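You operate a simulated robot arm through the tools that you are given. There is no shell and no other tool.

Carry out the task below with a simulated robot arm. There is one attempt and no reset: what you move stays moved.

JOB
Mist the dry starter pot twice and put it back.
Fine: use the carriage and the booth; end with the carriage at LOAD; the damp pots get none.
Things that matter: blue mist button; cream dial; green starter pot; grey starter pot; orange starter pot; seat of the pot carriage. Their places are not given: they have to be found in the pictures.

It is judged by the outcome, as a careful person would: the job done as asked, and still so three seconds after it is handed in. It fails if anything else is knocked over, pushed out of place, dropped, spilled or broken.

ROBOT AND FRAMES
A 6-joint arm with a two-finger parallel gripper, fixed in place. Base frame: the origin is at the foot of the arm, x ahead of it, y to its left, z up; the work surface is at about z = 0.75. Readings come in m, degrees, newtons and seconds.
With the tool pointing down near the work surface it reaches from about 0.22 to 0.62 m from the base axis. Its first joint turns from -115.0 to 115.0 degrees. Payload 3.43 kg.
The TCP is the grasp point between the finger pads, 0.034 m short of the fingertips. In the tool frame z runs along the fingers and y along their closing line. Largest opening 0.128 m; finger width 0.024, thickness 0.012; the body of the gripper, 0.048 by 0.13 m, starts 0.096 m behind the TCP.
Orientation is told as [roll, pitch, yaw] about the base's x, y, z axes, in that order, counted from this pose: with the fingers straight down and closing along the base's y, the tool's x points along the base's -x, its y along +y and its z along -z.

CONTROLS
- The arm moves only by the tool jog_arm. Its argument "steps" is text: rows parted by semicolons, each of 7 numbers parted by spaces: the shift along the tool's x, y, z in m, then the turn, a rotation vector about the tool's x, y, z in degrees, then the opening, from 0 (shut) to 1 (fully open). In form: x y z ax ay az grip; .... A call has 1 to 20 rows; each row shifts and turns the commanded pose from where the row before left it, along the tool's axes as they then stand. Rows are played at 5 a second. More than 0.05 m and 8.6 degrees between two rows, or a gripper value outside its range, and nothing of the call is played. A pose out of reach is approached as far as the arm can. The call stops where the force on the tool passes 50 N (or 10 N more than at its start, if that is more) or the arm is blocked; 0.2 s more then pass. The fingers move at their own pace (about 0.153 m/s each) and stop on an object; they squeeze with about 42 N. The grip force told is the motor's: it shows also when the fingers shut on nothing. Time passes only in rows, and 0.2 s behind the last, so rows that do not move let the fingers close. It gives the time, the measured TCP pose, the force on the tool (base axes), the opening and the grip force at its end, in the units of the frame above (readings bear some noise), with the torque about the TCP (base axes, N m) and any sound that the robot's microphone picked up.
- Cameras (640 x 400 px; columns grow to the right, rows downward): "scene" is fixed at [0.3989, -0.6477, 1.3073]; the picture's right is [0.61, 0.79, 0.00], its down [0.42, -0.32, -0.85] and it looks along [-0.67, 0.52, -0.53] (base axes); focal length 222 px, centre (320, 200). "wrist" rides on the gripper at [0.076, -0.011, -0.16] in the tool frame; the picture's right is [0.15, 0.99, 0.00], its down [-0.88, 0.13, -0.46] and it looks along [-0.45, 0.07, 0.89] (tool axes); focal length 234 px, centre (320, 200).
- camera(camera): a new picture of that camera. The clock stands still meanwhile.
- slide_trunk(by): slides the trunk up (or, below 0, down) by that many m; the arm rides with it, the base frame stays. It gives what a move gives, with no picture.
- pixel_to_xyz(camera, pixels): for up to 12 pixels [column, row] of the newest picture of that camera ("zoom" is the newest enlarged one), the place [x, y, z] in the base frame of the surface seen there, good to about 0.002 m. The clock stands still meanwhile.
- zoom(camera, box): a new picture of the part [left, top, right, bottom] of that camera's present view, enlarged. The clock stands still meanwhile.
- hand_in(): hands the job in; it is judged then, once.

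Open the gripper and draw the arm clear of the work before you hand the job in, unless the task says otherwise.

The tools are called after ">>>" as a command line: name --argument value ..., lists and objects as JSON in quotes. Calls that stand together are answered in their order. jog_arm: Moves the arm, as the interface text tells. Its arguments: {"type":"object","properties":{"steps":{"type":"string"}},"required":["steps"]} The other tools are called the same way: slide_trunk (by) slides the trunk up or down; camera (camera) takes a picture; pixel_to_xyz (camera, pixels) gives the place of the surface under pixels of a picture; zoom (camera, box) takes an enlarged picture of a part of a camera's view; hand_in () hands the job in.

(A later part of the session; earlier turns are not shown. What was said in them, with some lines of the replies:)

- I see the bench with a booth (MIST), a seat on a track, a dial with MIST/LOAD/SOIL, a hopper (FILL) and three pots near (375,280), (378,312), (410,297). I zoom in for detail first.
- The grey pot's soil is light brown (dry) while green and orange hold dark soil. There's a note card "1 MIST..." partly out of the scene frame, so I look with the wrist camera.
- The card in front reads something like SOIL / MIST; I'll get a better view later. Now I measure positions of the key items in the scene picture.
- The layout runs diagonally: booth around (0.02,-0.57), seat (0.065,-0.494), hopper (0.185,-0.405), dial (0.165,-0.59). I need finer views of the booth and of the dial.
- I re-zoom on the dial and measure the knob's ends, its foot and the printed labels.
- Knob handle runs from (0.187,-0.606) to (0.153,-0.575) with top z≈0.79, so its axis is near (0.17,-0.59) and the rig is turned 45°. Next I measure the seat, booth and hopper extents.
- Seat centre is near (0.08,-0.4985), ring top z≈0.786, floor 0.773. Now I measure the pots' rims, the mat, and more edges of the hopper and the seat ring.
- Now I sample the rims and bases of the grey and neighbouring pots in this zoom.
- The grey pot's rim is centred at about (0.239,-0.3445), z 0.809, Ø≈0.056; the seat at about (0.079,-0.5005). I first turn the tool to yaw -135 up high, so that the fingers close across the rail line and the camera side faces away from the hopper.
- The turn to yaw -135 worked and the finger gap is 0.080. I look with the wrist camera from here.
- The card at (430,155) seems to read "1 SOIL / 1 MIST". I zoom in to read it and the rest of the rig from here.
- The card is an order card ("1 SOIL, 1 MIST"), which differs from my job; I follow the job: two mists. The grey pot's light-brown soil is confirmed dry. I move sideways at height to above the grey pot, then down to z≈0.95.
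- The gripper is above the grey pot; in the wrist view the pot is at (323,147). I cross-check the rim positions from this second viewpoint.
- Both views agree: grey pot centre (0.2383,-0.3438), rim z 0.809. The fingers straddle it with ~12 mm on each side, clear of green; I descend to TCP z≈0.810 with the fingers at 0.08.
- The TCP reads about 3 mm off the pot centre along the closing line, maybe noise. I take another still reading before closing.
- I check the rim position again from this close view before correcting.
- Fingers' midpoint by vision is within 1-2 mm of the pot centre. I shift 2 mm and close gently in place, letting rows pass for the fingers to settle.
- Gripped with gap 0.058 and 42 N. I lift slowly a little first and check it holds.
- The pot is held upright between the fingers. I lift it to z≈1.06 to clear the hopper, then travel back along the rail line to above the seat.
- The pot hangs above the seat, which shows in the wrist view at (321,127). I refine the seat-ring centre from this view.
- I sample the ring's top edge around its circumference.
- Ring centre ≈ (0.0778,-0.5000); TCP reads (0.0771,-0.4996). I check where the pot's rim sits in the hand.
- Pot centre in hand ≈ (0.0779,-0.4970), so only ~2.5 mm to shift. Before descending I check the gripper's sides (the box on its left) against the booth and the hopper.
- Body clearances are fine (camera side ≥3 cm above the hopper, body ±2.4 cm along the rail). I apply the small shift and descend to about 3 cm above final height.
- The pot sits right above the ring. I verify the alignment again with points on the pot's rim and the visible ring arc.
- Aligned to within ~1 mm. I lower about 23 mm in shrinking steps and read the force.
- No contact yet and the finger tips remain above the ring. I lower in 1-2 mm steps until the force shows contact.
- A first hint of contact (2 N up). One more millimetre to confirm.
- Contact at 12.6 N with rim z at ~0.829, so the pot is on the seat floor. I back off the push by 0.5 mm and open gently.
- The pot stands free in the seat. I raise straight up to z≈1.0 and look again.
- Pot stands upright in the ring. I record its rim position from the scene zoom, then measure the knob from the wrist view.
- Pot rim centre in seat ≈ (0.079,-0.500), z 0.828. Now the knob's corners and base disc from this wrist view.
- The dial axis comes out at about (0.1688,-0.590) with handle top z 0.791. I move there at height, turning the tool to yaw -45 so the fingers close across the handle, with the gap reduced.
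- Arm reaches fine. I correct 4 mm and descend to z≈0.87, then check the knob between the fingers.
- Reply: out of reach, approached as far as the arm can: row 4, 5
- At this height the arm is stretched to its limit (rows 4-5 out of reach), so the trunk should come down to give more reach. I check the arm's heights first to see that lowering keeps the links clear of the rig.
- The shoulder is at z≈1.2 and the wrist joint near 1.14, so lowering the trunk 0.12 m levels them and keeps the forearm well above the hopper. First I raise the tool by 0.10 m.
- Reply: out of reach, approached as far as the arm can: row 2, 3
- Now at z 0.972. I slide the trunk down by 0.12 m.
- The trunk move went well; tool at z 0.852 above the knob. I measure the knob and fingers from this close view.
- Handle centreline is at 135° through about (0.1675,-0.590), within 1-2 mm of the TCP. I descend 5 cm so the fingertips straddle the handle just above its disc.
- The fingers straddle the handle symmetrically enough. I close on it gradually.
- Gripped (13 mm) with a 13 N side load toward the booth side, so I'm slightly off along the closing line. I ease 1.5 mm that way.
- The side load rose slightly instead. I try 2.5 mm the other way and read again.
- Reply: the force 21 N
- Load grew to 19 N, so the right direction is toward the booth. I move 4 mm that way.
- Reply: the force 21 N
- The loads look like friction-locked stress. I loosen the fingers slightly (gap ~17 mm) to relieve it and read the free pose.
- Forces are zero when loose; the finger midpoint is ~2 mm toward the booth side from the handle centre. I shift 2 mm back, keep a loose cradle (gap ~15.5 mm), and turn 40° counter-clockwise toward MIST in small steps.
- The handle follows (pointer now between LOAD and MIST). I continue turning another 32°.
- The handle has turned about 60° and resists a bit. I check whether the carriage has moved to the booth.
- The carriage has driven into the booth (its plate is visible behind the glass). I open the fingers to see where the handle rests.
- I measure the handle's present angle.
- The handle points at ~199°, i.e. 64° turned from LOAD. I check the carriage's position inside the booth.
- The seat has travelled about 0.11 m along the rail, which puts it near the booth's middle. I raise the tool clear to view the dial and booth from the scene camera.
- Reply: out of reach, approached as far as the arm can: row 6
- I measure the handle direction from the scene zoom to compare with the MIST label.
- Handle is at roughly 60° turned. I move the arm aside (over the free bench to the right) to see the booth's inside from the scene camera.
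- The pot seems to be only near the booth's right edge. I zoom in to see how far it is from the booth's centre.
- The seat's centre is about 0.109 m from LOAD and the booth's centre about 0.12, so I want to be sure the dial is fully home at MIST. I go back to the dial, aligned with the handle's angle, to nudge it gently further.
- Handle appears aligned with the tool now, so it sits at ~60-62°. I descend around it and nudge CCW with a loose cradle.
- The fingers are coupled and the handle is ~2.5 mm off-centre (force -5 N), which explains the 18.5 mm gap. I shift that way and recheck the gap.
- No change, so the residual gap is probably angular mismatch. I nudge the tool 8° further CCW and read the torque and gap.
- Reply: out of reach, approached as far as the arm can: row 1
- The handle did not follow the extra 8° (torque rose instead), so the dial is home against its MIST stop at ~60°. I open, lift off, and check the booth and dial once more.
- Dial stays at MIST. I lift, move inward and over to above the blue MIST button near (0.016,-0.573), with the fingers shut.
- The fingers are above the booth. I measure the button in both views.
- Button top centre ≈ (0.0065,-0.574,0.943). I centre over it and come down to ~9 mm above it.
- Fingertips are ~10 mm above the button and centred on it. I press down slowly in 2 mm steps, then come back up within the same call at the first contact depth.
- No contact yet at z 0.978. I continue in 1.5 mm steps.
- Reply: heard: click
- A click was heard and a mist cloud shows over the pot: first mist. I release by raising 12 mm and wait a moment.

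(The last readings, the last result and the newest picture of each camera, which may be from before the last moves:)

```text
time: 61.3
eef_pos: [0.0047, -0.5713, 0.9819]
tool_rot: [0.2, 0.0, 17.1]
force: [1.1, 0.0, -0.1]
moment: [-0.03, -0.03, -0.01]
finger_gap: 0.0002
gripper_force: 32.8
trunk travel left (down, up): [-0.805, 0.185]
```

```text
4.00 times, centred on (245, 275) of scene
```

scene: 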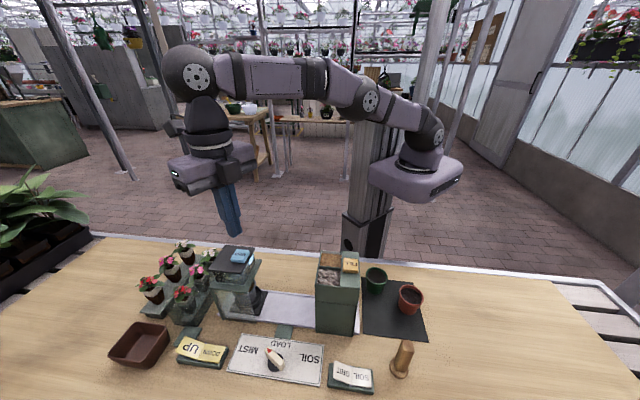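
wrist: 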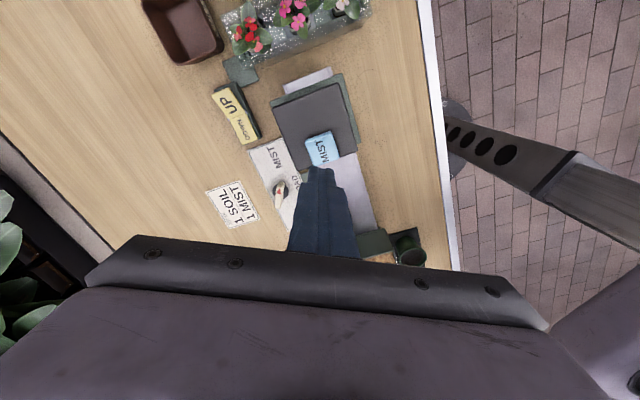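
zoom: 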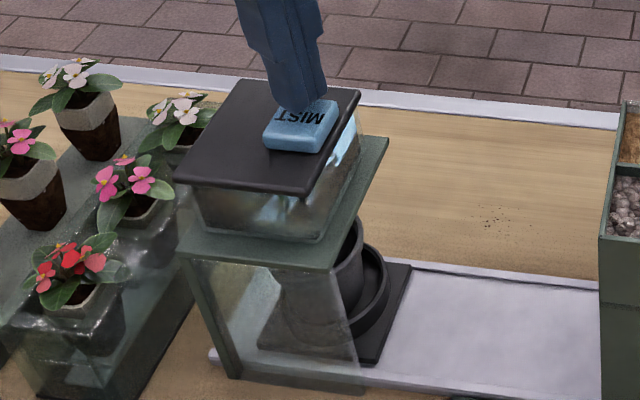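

The cloud is gone and the button is up again. I wait a second more, then press the second time by the same depth.

>>> jog_arm --steps "0 0 0 0 0 0 0; 0 0 0 0 0 0 0; 0 0 0 0 0 0 0; 0 0 0 0 0 0 0; 0 0 0 0 0 0 0; 0 0 0.004 0 0 0 0; 0 0 0.003 0 0 0 0; 0 0 0.002 0 0 0 0; 0 0 0.0015 0 0 0 0; 0 0 0.0015 0 0 0 0; 0 0 0 0 0 0 0"

>>> zoom --camera "scene" --box '[205, 225, 285, 325]'

```text
time: 63.7
eef_pos: [0.0048, -0.5726, 0.9704]
tool_rot: [0.1, 0.1, 17.0]
force: [0.9, -0.5, 2.7]
moment: [-0.04, -0.03, -0.03]
finger_gap: 0.0001
gripper_force: 33.2
trunk travel left (down, up): [-0.805, 0.185]
heard: click
```

```text
4.00 times, centred on (245, 275) of scene
```

zoom: 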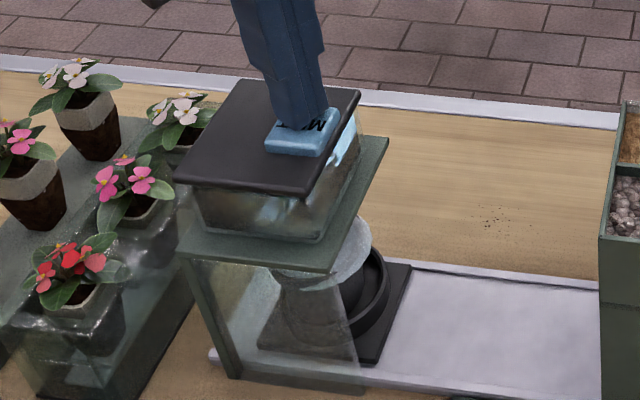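

Second click and mist. I release, raise well clear, and travel back to above the dial with the fingers opened to ~38 mm.

>>> jog_arm --steps "0 0 -0.005 0 0 0 0; 0 0 -0.01 0 0 0 0; 0 0 -0.025 0 0 0 0; 0 0 -0.03 0 0 0 0; 0 0 0 0 0 0 0; 0 0 0 0 0 0 0; 0 0 0 0 0 0 0; -0.0296 -0.0023 0 0 0 0 0; -0.0296 -0.0023 0 0 0 0 0; -0.0296 -0.0023 0 0 0 0 0.1; -0.0296 -0.0023 0 0 0 0 0.2; -0.0296 -0.0023 0 0 0 0 0.3; 0 0 0 0 0 0 0.3"

>>> camera --camera "scene"

>>> zoom --camera "scene" --box '[195, 235, 325, 385]'

```text
time: 66.5
eef_pos: [0.1517, -0.5405, 1.0411]
tool_rot: [0.1, 0.0, 16.9]
force: [-0.4, 0.5, -0.4]
moment: [-0.02, -0.03, 0.0]
finger_gap: 0.0383
gripper_force: 0.1
trunk travel left (down, up): [-0.805, 0.185]
```

```text
taken
```

scene: 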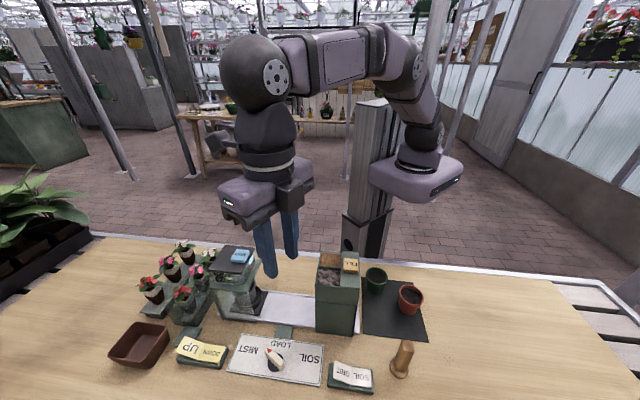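

```text
2.67 times, centred on (260, 310) of scene
```

zoom: 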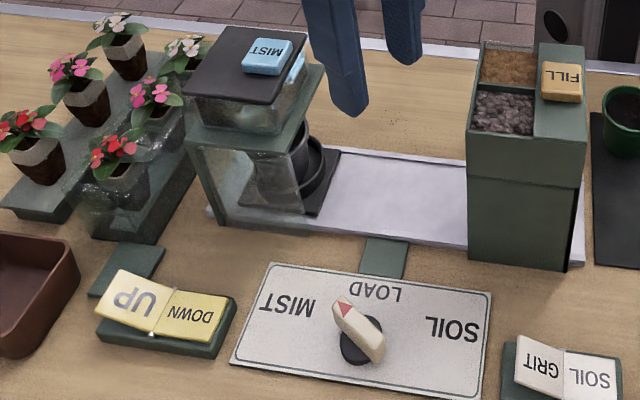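

Button is up and dial still at MIST. I go down and out to above the dial (z≈0.90), and then lower the trunk another 5 cm for reach.

>>> jog_arm --steps "0 0 0.0282 0 0 0 0.3; 0 -0.0106 0.0282 0 0 0 0.3; 0 -0.0106 0.0282 0 0 0 0.3; 0 -0.0106 0.0282 0 0 0 0.3; 0 -0.0106 0.0282 0 0 0 0.3; 0 -0.0104 0 0 0 0 0.3; 0 0 0 0 0 0 0.3"

>>> slide_trunk --by -0.05

>>> zoom --camera "wrist" --box '[220, 80, 420, 240]'

>>> camera --camera "scene"

```text
time: 68.1
eef_pos: [0.1655, -0.5903, 0.8995]
tool_rot: [0.2, 0.1, 16.9]
force: [0.4, -0.5, 0.0]
moment: [0.02, -0.01, 0.0]
finger_gap: 0.0383
gripper_force: 0.0
trunk travel left (down, up): [-0.805, 0.185]
```

```text
time: 69.0
eef_pos: [0.166, -0.5891, 0.849]
tool_rot: [0.2, 0.0, 16.9]
force: [0.1, -0.3, -0.6]
moment: [0.02, 0.01, 0.02]
finger_gap: 0.0386
gripper_force: 0.1
trunk travel left (down, up): [-0.755, 0.235]
```

```text
2.50 times, centred on (320, 160) of wrist
```

zoom: 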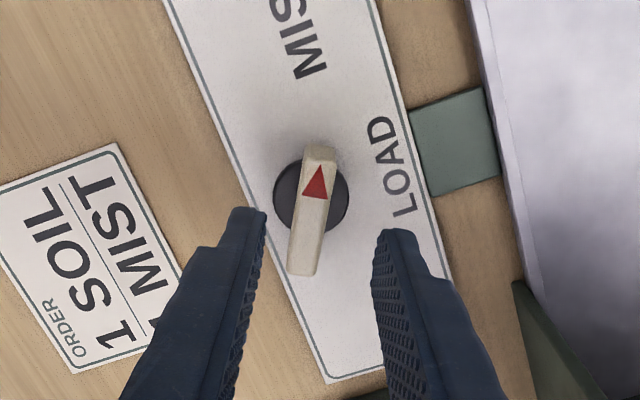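

```text
taken
```

scene: 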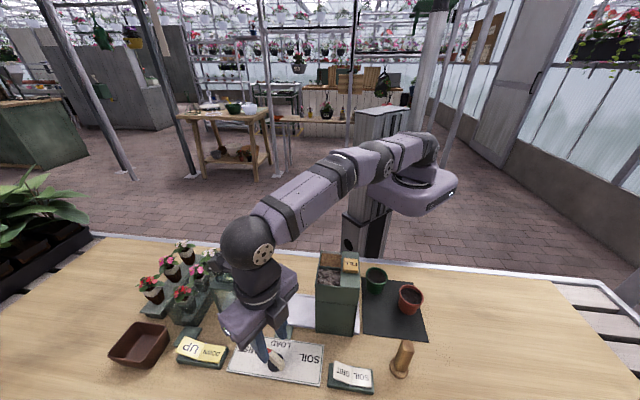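

I shift 3 mm toward the handle's centre line and descend around the handle, then close firmly on it.

>>> jog_arm --steps "0 -0.003 0.015 0 0 0 0.3; 0 0 0.015 0 0 0 0.3; 0 0 0.014 0 0 0 0.3; 0 0 0 0 0 0 0.3; 0 0 0 0 0 0 0.2; 0 0 0 0 0 0 0.13; 0 0 0 0 0 0 0.12; 0 0 0 0 0 0 0.12"

>>> zoom --camera "wrist" --box '[220, 90, 420, 250]'

```text
time: 70.8
eef_pos: [0.1673, -0.5928, 0.8039]
tool_rot: [0.1, 0.0, 17.0]
force: [0.2, 0.4, -0.2]
moment: [-0.02, -0.03, 0.03]
finger_gap: 0.0155
gripper_force: 0.2
trunk travel left (down, up): [-0.755, 0.235]
```

```text
2.50 times, centred on (320, 170) of wrist
```

zoom: 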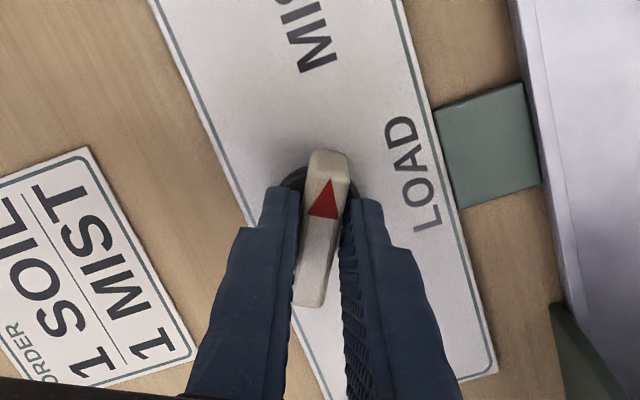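

Now centred: gap 15.5 mm with no side force. I close firmly and turn CW in 4° steps back toward LOAD, first 40°.

>>> jog_arm --steps "0 0 0 0 0 0 0.1; 0 0 0 0 0 0 0.07; 0 0 0 0 0 0 0.07; 0 0 0 0 0 4 0.07; 0 0 0 0 0 4 0.07; 0 0 0 0 0 4 0.07; 0 0 0 0 0 4 0.07; 0 0 0 0 0 4 0.07; 0 0 0 0 0 4 0.07; 0 0 0 0 0 4 0.07; 0 0 0 0 0 4 0.07; 0 0 0 0 0 4 0.07; 0 0 0 0 0 4 0.07; 0 0 0 0 0 0 0.07"

>>> zoom --camera "wrist" --box '[220, 60, 440, 250]'

```text
time: 73.8
eef_pos: [0.1669, -0.5922, 0.8051]
tool_rot: [0.2, 0.3, -23.1]
force: [-1.5, 6.9, -4.1]
moment: [-0.46, -0.61, -0.01]
finger_gap: 0.0129
gripper_force: 45.5
trunk travel left (down, up): [-0.755, 0.235]
```

```text
2.11 times, centred on (330, 155) of wrist
```

zoom: 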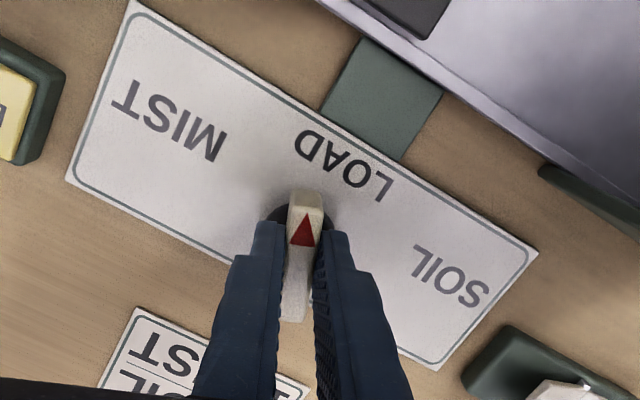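

Turning cleanly with low forces; the seat plate is moving back out. I turn the last 22° to yaw -45 (handle at LOAD).

>>> jog_arm --steps "0 0 0 0 0 4 0.07; 0 0 0 0 0 4 0.07; 0 0 0 0 0 4 0.07; 0 0 0 0 0 4 0.07; 0 0 0 0 0 4 0.07; 0 0 0 0 0 2 0.07; 0 0 0 0 0 0 0.07; 0 0 0 0 0 0 0.07"

>>> zoom --camera "wrist" --box '[210, 40, 430, 240]'

```text
time: 75.6
eef_pos: [0.1682, -0.5908, 0.8044]
tool_rot: [0.2, 0.4, -45.0]
force: [1.6, 12.5, -6.7]
moment: [0.47, 0.51, 0.0]
finger_gap: 0.013
gripper_force: 45.0
trunk travel left (down, up): [-0.755, 0.235]
```

```text
2.00 times, centred on (320, 140) of wrist
```

zoom: 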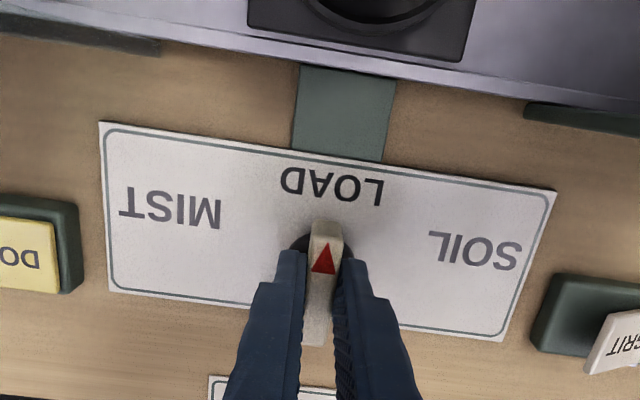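

The handle points at LOAD, the seat plate is back in front and the twist torque is zero. I open the fingers and check that the dial stays.

>>> jog_arm --steps "0 0 0 0 0 0 0.12; 0 0 0 0 0 0 0.2; 0 0 0 0 0 0 0.35; 0 0 0 0 0 0 0.4; 0 0 -0.015 0 0 0 0.4; 0 0 -0.025 0 0 0 0.4; 0 0 -0.03 0 0 0 0.4; 0 0 0 0 0 0 0.4"

>>> zoom --camera "wrist" --box '[210, 20, 430, 220]'

>>> camera --camera "scene"

```text
time: 77.4
eef_pos: [0.1651, -0.5904, 0.878]
tool_rot: [0.1, 0.2, -45.1]
force: [-0.5, 0.0, 0.4]
moment: [0.0, 0.0, -0.01]
finger_gap: 0.0511
gripper_force: 0.2
trunk travel left (down, up): [-0.755, 0.235]
```

```text
2.00 times, centred on (320, 120) of wrist
```

zoom: 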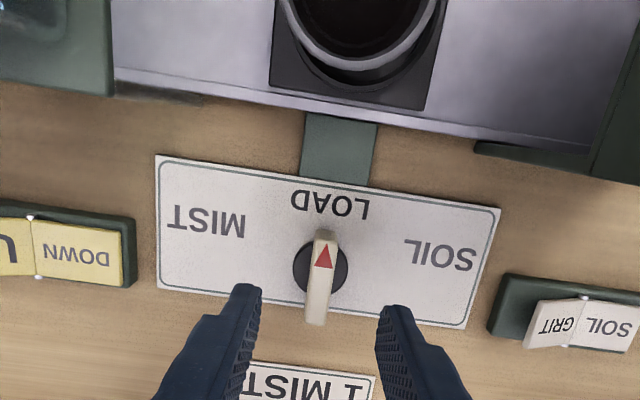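

```text
taken
```

scene: 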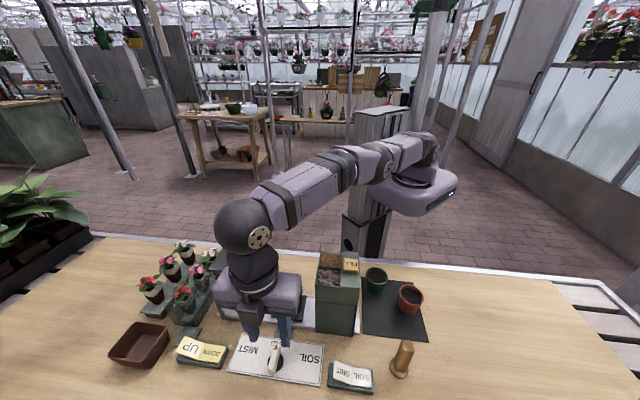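

Dial at LOAD, seat with the pot back and the soil now dark. I rotate to yaw -135 and move to above the seat at z≈1.03 with the gap at 0.08.

>>> jog_arm --steps "0 0 -0.004 0 0 8.182 0.5; 0 0 -0.004 0 0 8.182 0.625; 0 0 -0.004 0 0 8.182 0.625; 0 0 -0.004 0 0 8.182 0.625; 0 0 -0.004 0 0 8.182 0.625; 0 0 -0.004 0 0 8.182 0.625; 0 0 -0.004 0 0 8.182 0.625; 0 0 -0.004 0 0 8.182 0.625; 0 0 -0.004 0 0 8.182 0.625; 0 0 -0.004 0 0 8.182 0.625; 0 0 -0.004 0 0 8.182 0.625; 0 -0.0258 -0.02 0 0 0 0.625; 0 -0.0258 -0.025 0 0 0 0.625; 0 -0.0258 -0.025 0 0 0 0.625; 0 -0.0258 -0.02 0 0 0 0.625; 0 -0.0238 -0.018 0 0 0 0.625; 0 0 0 0 0 0 0.625; 0 0 0 0 0 0 0.625"

>>> camera --camera "scene"

>>> camera --camera "wrist"

```text
time: 81.2
eef_pos: [0.0765, -0.4989, 1.0272]
tool_rot: [-0.1, 0.1, -135.0]
force: [-0.4, 0.7, -0.9]
moment: [-0.02, -0.01, 0.03]
finger_gap: 0.08
gripper_force: 0.1
out of reach, approached as far as the arm can: row 5
trunk travel left (down, up): [-0.755, 0.235]
```

```text
taken
```

scene: 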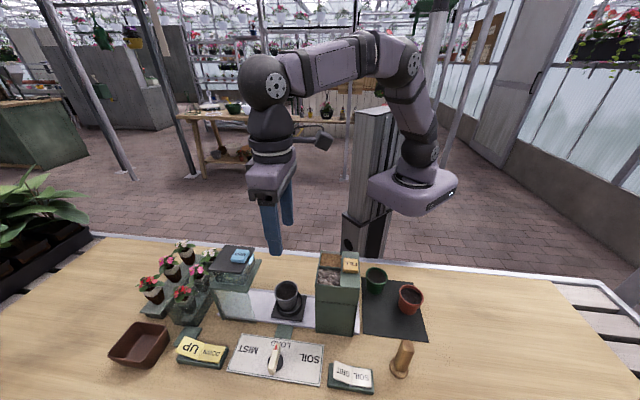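

```text
taken
```

wrist: 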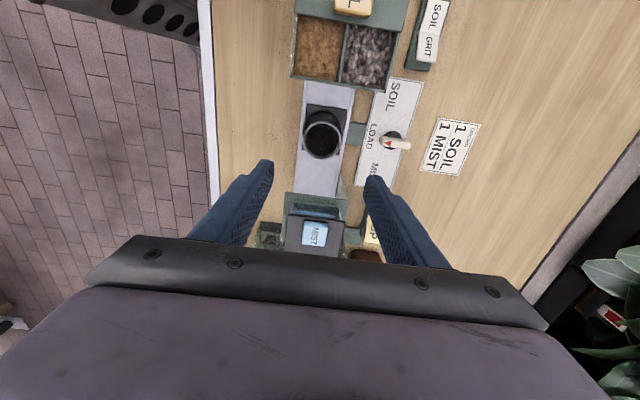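

Carriage is back at LOAD with a now-dark soil surface. I measure the pot's rim in both views before descending.

>>> zoom --camera "scene" --box '[235, 255, 335, 385]'

>>> zoom --camera "wrist" --box '[290, 90, 360, 170]'

```text
3.08 times, centred on (285, 320) of scene
```

zoom: 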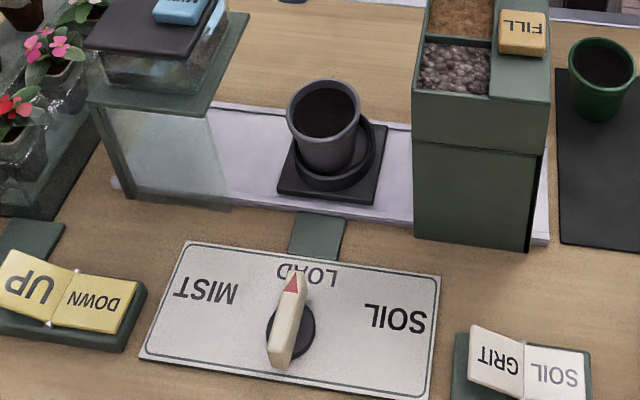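

```text
5.00 times, centred on (325, 130) of wrist
```

zoom: 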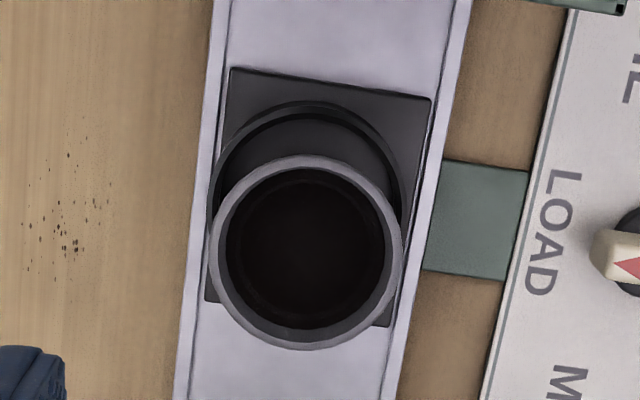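

I sample the rim and the seat plate from this wrist zoom.

>>> pixel_to_xyz --camera "zoom" --pixels '[[214, 252], [398, 252], [306, 162], [306, 344], [240, 188], [372, 318], [372, 188], [240, 318], [232, 70], [430, 98], [207, 300], [305, 250]]'

```text
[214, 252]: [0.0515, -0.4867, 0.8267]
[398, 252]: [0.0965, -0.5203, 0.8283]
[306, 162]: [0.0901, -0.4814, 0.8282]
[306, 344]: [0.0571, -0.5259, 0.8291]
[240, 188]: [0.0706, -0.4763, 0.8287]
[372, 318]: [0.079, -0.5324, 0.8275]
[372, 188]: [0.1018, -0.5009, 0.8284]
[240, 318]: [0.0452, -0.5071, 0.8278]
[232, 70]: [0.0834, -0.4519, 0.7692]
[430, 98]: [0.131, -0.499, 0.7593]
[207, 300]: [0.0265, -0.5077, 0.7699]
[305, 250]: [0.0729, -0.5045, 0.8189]
```

The pot rim is now at (0.074,-0.504), slid ~6 mm within the ring, upright. I shift to match and descend to about 2 cm above grip height.

>>> jog_arm --steps "-0.0052 0.0015 0.025 0 0 0 0.625; 0 0 0.03 0 0 0 0.625; 0 0 0.03 0 0 0 0.625; 0 0 0.03 0 0 0 0.625; 0 0 0.03 0 0 0 0.625; 0 0 0.02 0 0 0 0.625; 0 0 0.01 0 0 0 0.625; 0 0 0 0 0 0 0.625"

>>> zoom --camera "wrist" --box '[230, 110, 410, 260]'

>>> zoom --camera "scene" --box '[215, 205, 375, 345]'

```text
time: 83.0
eef_pos: [0.0741, -0.5036, 0.8518]
tool_rot: [-0.3, 0.1, -135.0]
force: [-0.3, 0.0, 0.9]
moment: [0.0, 0.0, 0.0]
finger_gap: 0.0801
gripper_force: 0.0
trunk travel left (down, up): [-0.755, 0.235]
```

```text
2.67 times, centred on (320, 185) of wrist
```

zoom: 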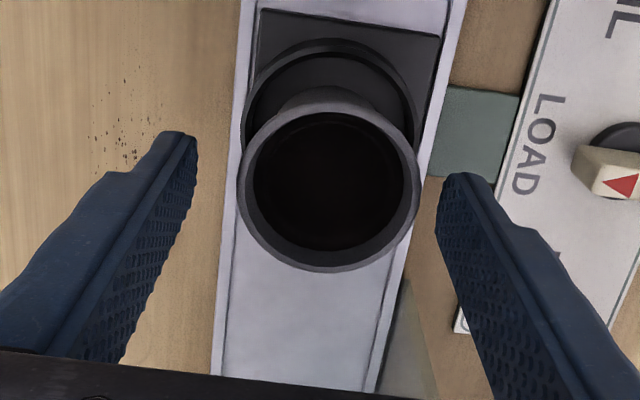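

```text
2.86 times, centred on (295, 275) of scene
```

zoom: 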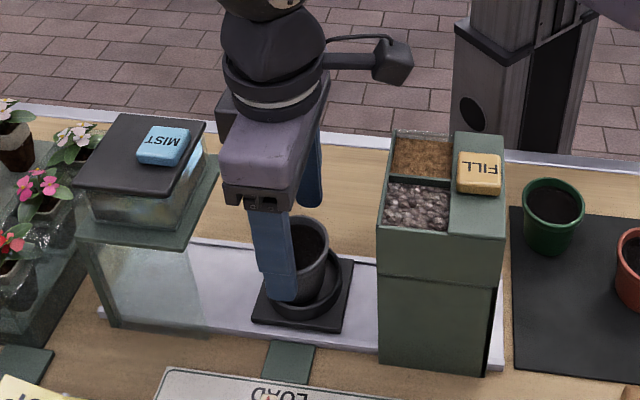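

By the image the pot seems ~3-4 mm off toward the right finger. I re-measure rim and fingers from this view.

>>> pixel_to_xyz --camera "zoom" --pixels '[[295, 240], [320, 240]]'

>>> zoom --camera "wrist" --box '[230, 110, 410, 260]'

>>> pixel_to_xyz --camera "zoom" --pixels '[[241, 180], [417, 180], [328, 92], [328, 268], [265, 115], [392, 243], [392, 117], [265, 243], [190, 160], [443, 200]]'

>>> jog_arm --steps "0 0 0 0 0 0 0.625; 0 0 0 0 0 0 0.625"

```text
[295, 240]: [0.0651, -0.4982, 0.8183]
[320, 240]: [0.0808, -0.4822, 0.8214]
```

```text
2.67 times, centred on (320, 185) of wrist
```

zoom: 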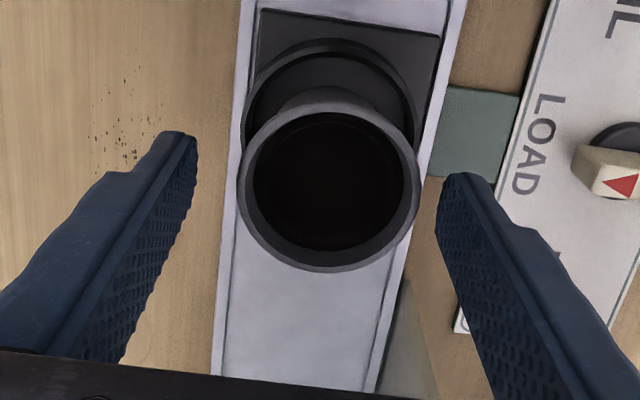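

```text
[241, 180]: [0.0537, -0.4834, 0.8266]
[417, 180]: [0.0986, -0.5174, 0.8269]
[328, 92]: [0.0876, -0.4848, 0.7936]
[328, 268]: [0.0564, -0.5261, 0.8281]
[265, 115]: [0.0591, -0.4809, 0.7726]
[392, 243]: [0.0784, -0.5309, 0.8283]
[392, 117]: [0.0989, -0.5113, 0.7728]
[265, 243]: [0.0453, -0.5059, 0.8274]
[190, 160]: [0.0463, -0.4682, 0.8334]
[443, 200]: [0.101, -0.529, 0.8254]
```

```text
time: 83.6
eef_pos: [0.0737, -0.5028, 0.8535]
tool_rot: [-0.1, 0.1, -135.0]
force: [0.1, 0.0, 0.5]
moment: [0.0, 0.02, 0.01]
finger_gap: 0.08
gripper_force: 0.0
trunk travel left (down, up): [-0.755, 0.235]
```

Pot centre (0.0742,-0.5037) vs TCP (0.0737,-0.5028): I shift 2 mm toward the right finger, descend to z≈0.831 and close gently.

>>> jog_arm --steps "0 0.002 0.008 0 0 0 0.625; 0 0 0.008 0 0 0 0.625; 0 0 0.006 0 0 0 0.625; 0 0 0 0 0 0 0.625; 0 0 0 0 0 0 0.55; 0 0 0 0 0 0 0.5; 0 0 0 0 0 0 0.46; 0 0 0 0 0 0 0.42; 0 0 0 0 0 0 0.38; 0 0 0 0 0 0 0.3; 0 0 0 0 0 0 0.3"

>>> zoom --camera "wrist" --box '[230, 110, 410, 260]'

```text
time: 86.0
eef_pos: [0.0752, -0.5027, 0.8302]
tool_rot: [-0.2, 0.1, -134.9]
force: [-0.1, 0.5, 0.1]
moment: [0.0, 0.0, 0.01]
finger_gap: 0.0571
gripper_force: 41.9
trunk travel left (down, up): [-0.755, 0.235]
```

```text
2.67 times, centred on (320, 185) of wrist
```

zoom: 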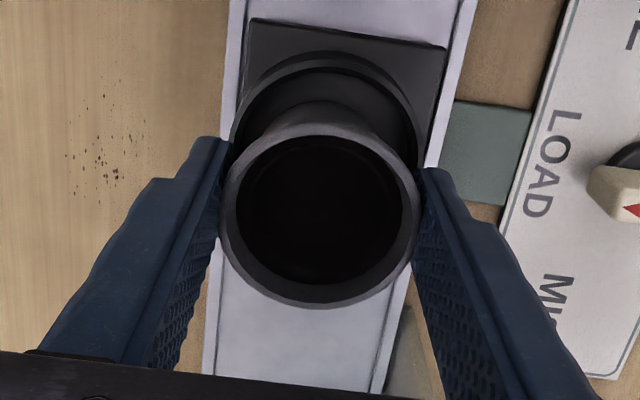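

Gripped again (57 mm, 42 N). I lift slowly, checking the pot comes out of the ring cleanly.

>>> jog_arm --steps "0 0 -0.006 0 0 0 0.3; 0 0 -0.01 0 0 0 0.3; 0 0 -0.015 0 0 0 0.3; 0 0 -0.02 0 0 0 0.3; 0 0 -0.025 0 0 0 0.3; 0 0 0 0 0 0 0.3"

>>> zoom --camera "scene" --box '[215, 185, 375, 345]'

>>> zoom --camera "wrist" --box '[230, 80, 410, 260]'

```text
time: 87.4
eef_pos: [0.0724, -0.5039, 0.9065]
tool_rot: [-0.2, 0.0, -135.1]
force: [-0.5, -0.4, -1.7]
moment: [0.02, 0.0, -0.02]
finger_gap: 0.0571
gripper_force: 42.8
trunk travel left (down, up): [-0.755, 0.235]
```

```text
2.50 times, centred on (295, 265) of scene
```

zoom: 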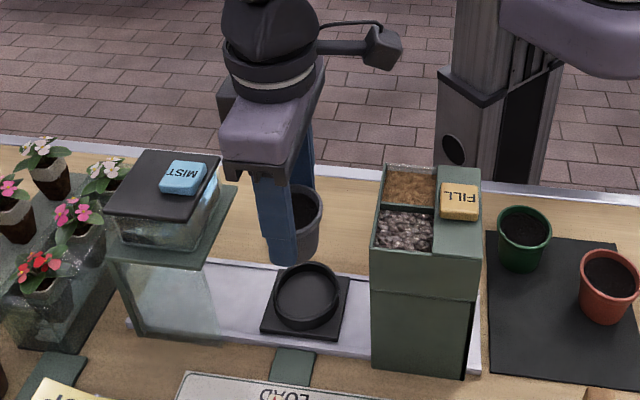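

```text
2.22 times, centred on (320, 170) of wrist
```

zoom: 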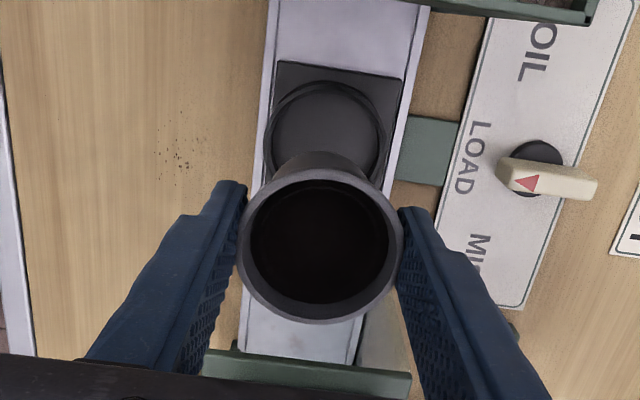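

Pot out of the ring, seat stays at LOAD. I lift to z≈1.06 and travel along the rail line back over the mat spot at (0.2387,-0.3441).

>>> jog_arm --steps "0 0 -0.03 0 0 0 0.3; 0 0 -0.031 0 0 0 0.3; 0 0 -0.031 0 0 0 0.3; 0 0 -0.031 0 0 0 0.3; 0 0 -0.031 0 0 0 0.3; 0.0145 0 0 0 0 0 0.3; 0.0287 0.0005 0 0 0 0 0.3; 0.0287 0.0005 0 0 0 0 0.3; 0.0287 0.0005 0 0 0 0 0.3; 0.0287 0.0005 0 0 0 0 0.3; 0.0287 0.0005 0 0 0 0 0.3; 0.0287 0.0005 0 0 0 0 0.3; 0.0287 0.0005 0 0 0 0 0.3; 0.0145 0 0 0 0 0 0.3; 0 0 0 0 0 0 0.3; 0 0 0 0 0 0 0.3"

>>> camera --camera "scene"

>>> camera --camera "wrist"

```text
time: 90.8
eef_pos: [0.2412, -0.3465, 1.0588]
tool_rot: [-0.1, 0.1, -135.0]
force: [-0.4, -0.5, -0.6]
moment: [-0.02, 0.02, -0.03]
finger_gap: 0.057
gripper_force: 42.4
trunk travel left (down, up): [-0.755, 0.235]
```

```text
taken
```

scene: 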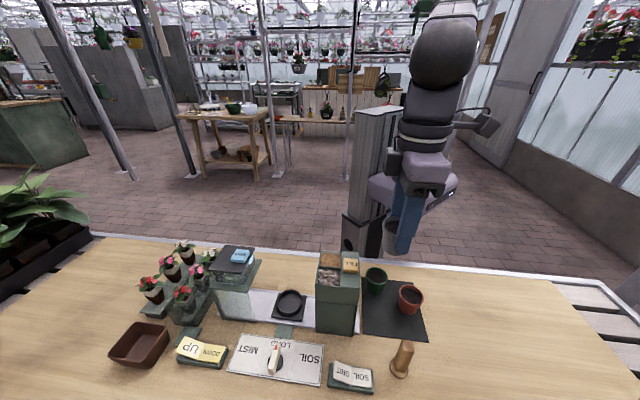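

```text
taken
```

wrist: 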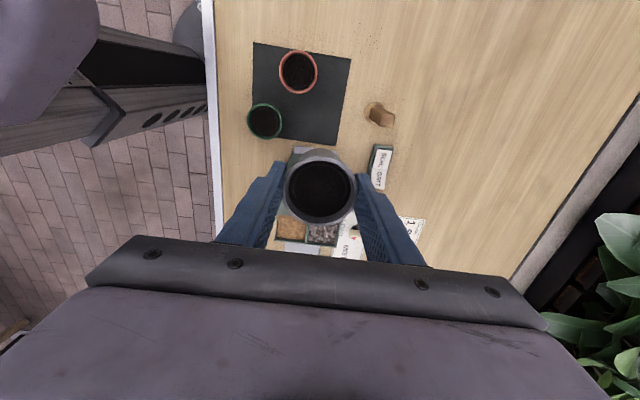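

The pot is above the mat. I measure its rim position in hand to line up with its original spot.

>>> zoom --camera "wrist" --box '[265, 130, 377, 240]'

>>> pixel_to_xyz --camera "zoom" --pixels '[[187, 205], [446, 205], [316, 90], [316, 336], [230, 120], [405, 300], [405, 120], [230, 300], [196, 205], [440, 205]]'

```text
3.64 times, centred on (321, 185) of wrist
```

zoom: 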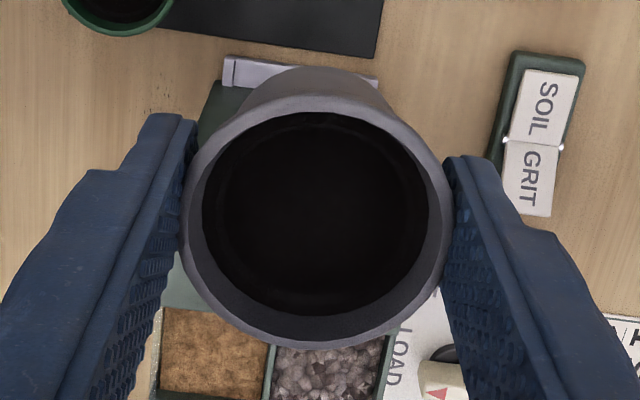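

```text
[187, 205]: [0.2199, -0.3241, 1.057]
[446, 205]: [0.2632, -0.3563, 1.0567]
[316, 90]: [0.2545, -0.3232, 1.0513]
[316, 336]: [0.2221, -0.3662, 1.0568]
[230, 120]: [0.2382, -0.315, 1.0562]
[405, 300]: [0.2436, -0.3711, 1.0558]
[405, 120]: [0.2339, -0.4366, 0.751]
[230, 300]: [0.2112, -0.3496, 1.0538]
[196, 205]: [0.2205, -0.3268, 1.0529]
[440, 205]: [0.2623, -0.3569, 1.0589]
```

Pot centre in hand ≈ (0.2393,-0.3433), within 1 mm of its original place. I descend to about 2.5 cm above the mat.

>>> jog_arm --steps "0 0 0.02 0 0 0 0.3; 0 0 0.03 0 0 0 0.3; 0 0 0.03 0 0 0 0.3; 0 0 0.03 0 0 0 0.3; 0 0 0.03 0 0 0 0.3; 0 0 0.03 0 0 0 0.3; 0 0 0.03 0 0 0 0.3; 0 0 0.02 0 0 0 0.3; 0 0 0 0 0 0 0.3; 0 0 0 0 0 0 0.3"

>>> zoom --camera "scene" --box '[330, 230, 450, 350]'

>>> zoom --camera "wrist" --box '[220, 80, 420, 260]'

```text
time: 93.0
eef_pos: [0.2403, -0.3442, 0.8381]
tool_rot: [-0.2, 0.1, -135.0]
force: [0.8, -1.0, -0.7]
moment: [0.01, -0.03, 0.02]
finger_gap: 0.0572
gripper_force: 42.3
trunk travel left (down, up): [-0.755, 0.235]
```

```text
3.33 times, centred on (390, 290) of scene
```

zoom: 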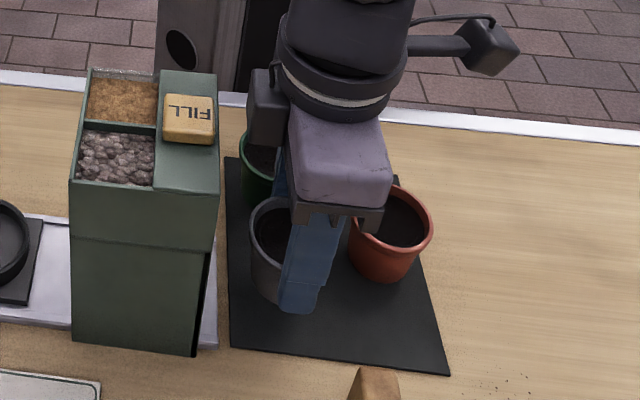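

```text
2.22 times, centred on (320, 170) of wrist
```

zoom: 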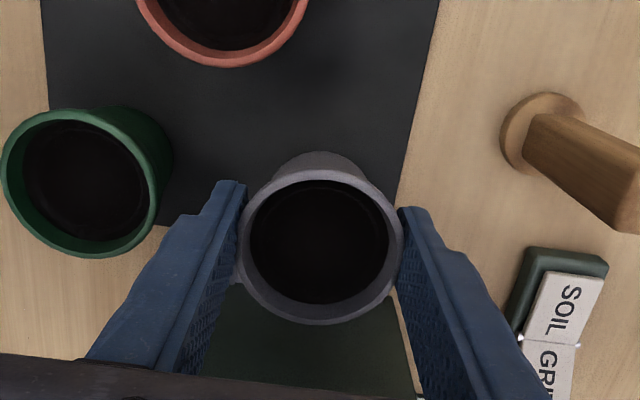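

I check the rim once more at this height before touching down.

>>> pixel_to_xyz --camera "zoom" --pixels '[[243, 245], [399, 245], [320, 174], [322, 321], [262, 195], [378, 300], [378, 198], [262, 298]]'

```text
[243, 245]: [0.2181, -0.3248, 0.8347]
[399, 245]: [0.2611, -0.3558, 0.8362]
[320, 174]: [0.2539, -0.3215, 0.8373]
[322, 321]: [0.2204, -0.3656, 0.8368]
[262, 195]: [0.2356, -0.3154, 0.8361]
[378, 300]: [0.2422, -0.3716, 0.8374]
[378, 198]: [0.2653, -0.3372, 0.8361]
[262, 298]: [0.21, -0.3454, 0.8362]
```

Centre (0.238,-0.342), about 1.5 mm from the original; I correct that and lower 24 mm.

>>> jog_arm --steps "-0.001 0.001 0.008 0 0 0 0.3; 0 0 0.008 0 0 0 0.3; 0 0 0.005 0 0 0 0.3; 0 0 0.003 0 0 0 0.3; 0 0 0 0 0 0 0.3"

```text
time: 94.2
eef_pos: [0.2398, -0.3457, 0.8166]
tool_rot: [-0.2, 0.1, -135.0]
force: [0.1, -0.1, -0.2]
moment: [0.0, 0.02, 0.0]
finger_gap: 0.0573
gripper_force: 42.0
trunk travel left (down, up): [-0.755, 0.235]
```

No contact yet; I lower in 1-1.5 mm steps.

>>> jog_arm --steps "0 0 0.0015 0 0 0 0.3; 0 0 0.001 0 0 0 0.3; 0 0 0 0 0 0 0.3"

```text
time: 95.0
eef_pos: [0.2391, -0.3459, 0.8137]
tool_rot: [-0.2, 0.2, -135.1]
force: [0.5, 0.1, -1.0]
moment: [-0.02, 0.03, -0.01]
finger_gap: 0.0571
gripper_force: 42.4
trunk travel left (down, up): [-0.755, 0.235]
```

>>> jog_arm --steps "0 0 0.001 0 0 0 0.3; 0 0 0.001 0 0 0 0.3; 0 0 0 0 0 0 0.3"

```text
time: 95.8
eef_pos: [0.2393, -0.3449, 0.8124]
tool_rot: [-0.2, 0.2, -134.9]
force: [0.6, -1.0, -0.3]
moment: [0.01, -0.03, -0.01]
finger_gap: 0.0572
gripper_force: 41.6
trunk travel left (down, up): [-0.755, 0.235]
```

Still hanging at z 0.8124; a bit further.

>>> jog_arm --steps "0 0 0.001 0 0 0 0.3; 0 0 0.001 0 0 0 0.3; 0 0 0 0 0 0 0.3"

```text
time: 96.6
eef_pos: [0.2397, -0.3454, 0.8107]
tool_rot: [-0.1, 0.1, -135.0]
force: [-1.4, 0.5, 5.1]
moment: [0.02, 0.08, 0.0]
finger_gap: 0.0575
gripper_force: 41.6
trunk travel left (down, up): [-0.755, 0.235]
```

Contact at 5 N. I open gently in place.

>>> jog_arm --steps "0 0 0 0 0 0 0.45; 0 0 0 0 0 0 0.48; 0 0 0 0 0 0 0.52; 0 0 0 0 0 0 0.56; 0 0 0 0 0 0 0.6; 0 0 0 0 0 0 0.625; 0 0 0 0 0 0 0.625"

>>> zoom --camera "wrist" --box '[220, 80, 420, 260]'

```text
time: 98.2
eef_pos: [0.2403, -0.3454, 0.8106]
tool_rot: [-0.3, 0.1, -135.0]
force: [-0.1, -0.5, -0.5]
moment: [-0.01, -0.06, 0.01]
finger_gap: 0.0801
gripper_force: 0.1
trunk travel left (down, up): [-0.755, 0.235]
```

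```text
2.22 times, centred on (320, 170) of wrist
```

zoom: 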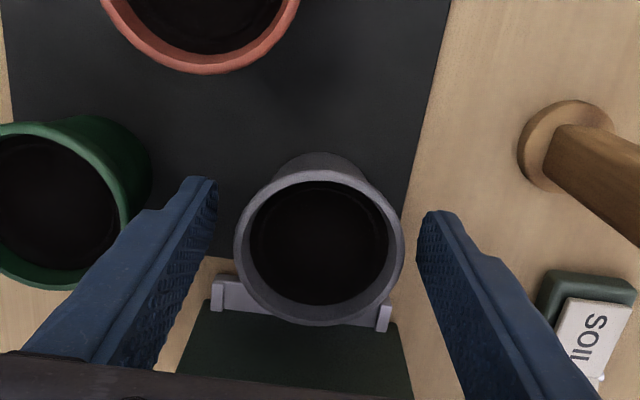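

The pot stands free on the mat. I raise straight up to clear it.

>>> jog_arm --steps "0 0 -0.01 0 0 0 0.625; 0 0 -0.02 0 0 0 0.625; 0 0 -0.03 0 0 0 0.625; 0 0 -0.03 0 0 0 0.625; 0 0 -0.03 0 0 0 0.625; 0 0 -0.03 0 0 0 0.625; 0 0 -0.03 0 0 0 0.625; 0 0 -0.03 0 0 0 0.625; 0 0 0 0 0 0 0.625"

>>> camera --camera "scene"

>>> zoom --camera "scene" --box '[200, 235, 440, 395]'

>>> zoom --camera "wrist" --box '[215, 50, 415, 190]'

```text
time: 100.2
eef_pos: [0.2407, -0.3475, 1.0203]
tool_rot: [-0.2, 0.1, -135.0]
force: [0.6, -0.3, 0.4]
moment: [-0.02, 0.01, 0.04]
finger_gap: 0.0797
gripper_force: 0.1
trunk travel left (down, up): [-0.755, 0.235]
```

```text
taken
```

scene: 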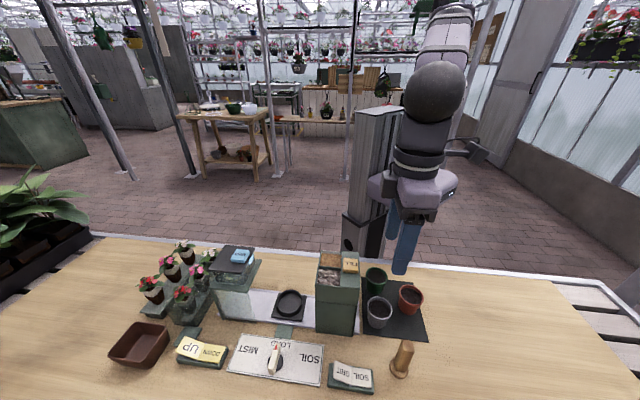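

```text
2.50 times, centred on (320, 315) of scene
```

zoom: 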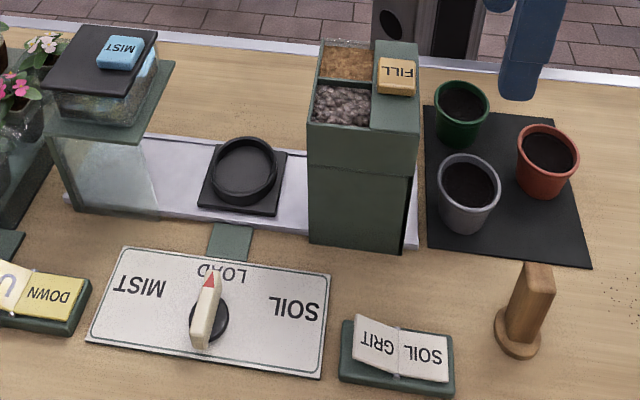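

```text
2.86 times, centred on (315, 120) of wrist
```

zoom: 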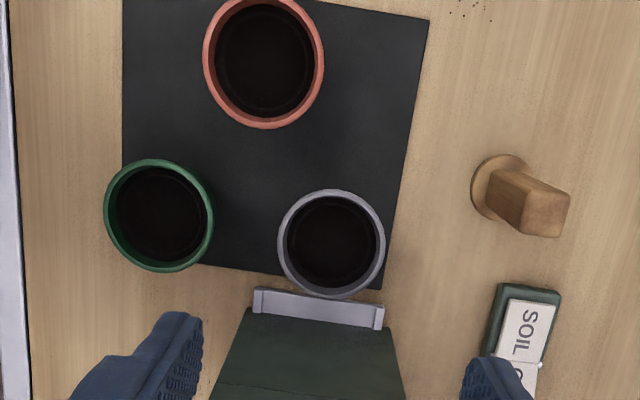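

Everything matches the start picture: grey pot back at its spot with dark soil, seat at LOAD, dial at LOAD, others untouched. I open fully and raise the trunk back up to draw the arm clear.

>>> slide_trunk --by 0.17

>>> jog_arm --steps "0 0 0 0 0 0 0.8; 0 0 0 0 0 0 1; 0 0 0 0 0 0 1; 0 0 0 0 0 0 1"

>>> camera --camera "scene"

>>> zoom --camera "scene" --box '[130, 225, 440, 395]'

```text
time: 102.1
eef_pos: [0.2416, -0.3463, 1.19]
tool_rot: [-0.2, 0.1, -134.9]
force: [0.4, -0.4, 0.1]
moment: [0.01, -0.02, 0.0]
finger_gap: 0.0802
gripper_force: 0.0
trunk travel left (down, up): [-0.925, 0.065]
```

```text
time: 103.1
eef_pos: [0.2415, -0.3476, 1.1897]
tool_rot: [-0.3, 0.1, -135.0]
force: [0.2, 0.7, 0.2]
moment: [-0.02, 0.0, 0.01]
finger_gap: 0.1281
gripper_force: 0.1
trunk travel left (down, up): [-0.925, 0.065]
```

```text
taken
```

scene: 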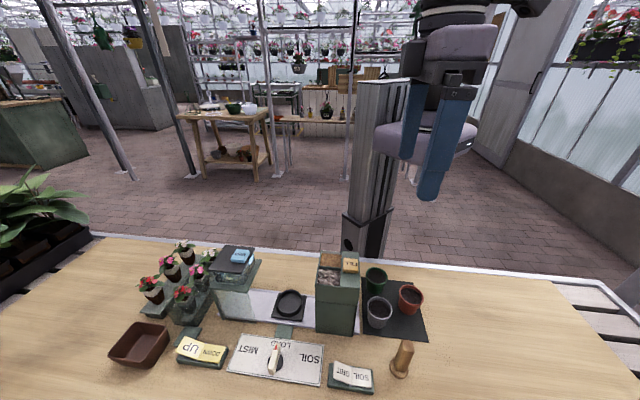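

```text
2.06 times, centred on (285, 310) of scene
```

zoom: 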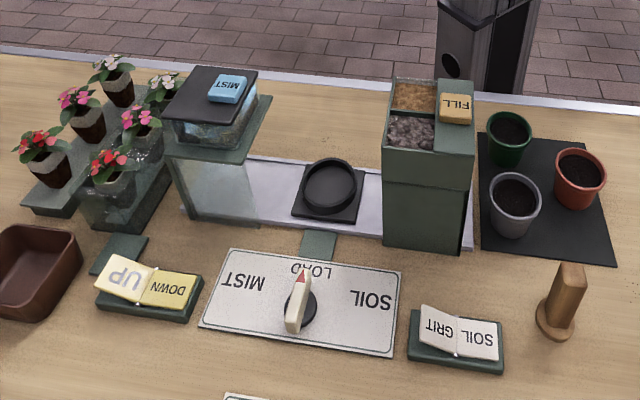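

The grey pot is back on the mat after two mists, the carriage and dial are at LOAD, and nothing else has moved. The gripper is open and the arm is clear, so I hand in.

>>> hand_in

```text
The job is handed in.
```

The grey starter pot, the one with dry soil, got its two mists and is back at its spot on the mat. I haven't had a verdict on the hand-in yet.

- **Misting:** I pressed the blue button twice with the pot in the booth. Each press gave a click and a mist cloud over the pot, and its soil is now dark.
- **Damp pots:** I didn't move the green and orange pots, and they got no mist.
- **End state:** the carriage and the cream dial are both at LOAD. The last picture shows nothing else moved or knocked over. The gripper is open and the arm is drawn clear.

An order card on the bench reads "1 SOIL, 1 MIST", which differs from your instruction. I followed yours: two mists and no soil.
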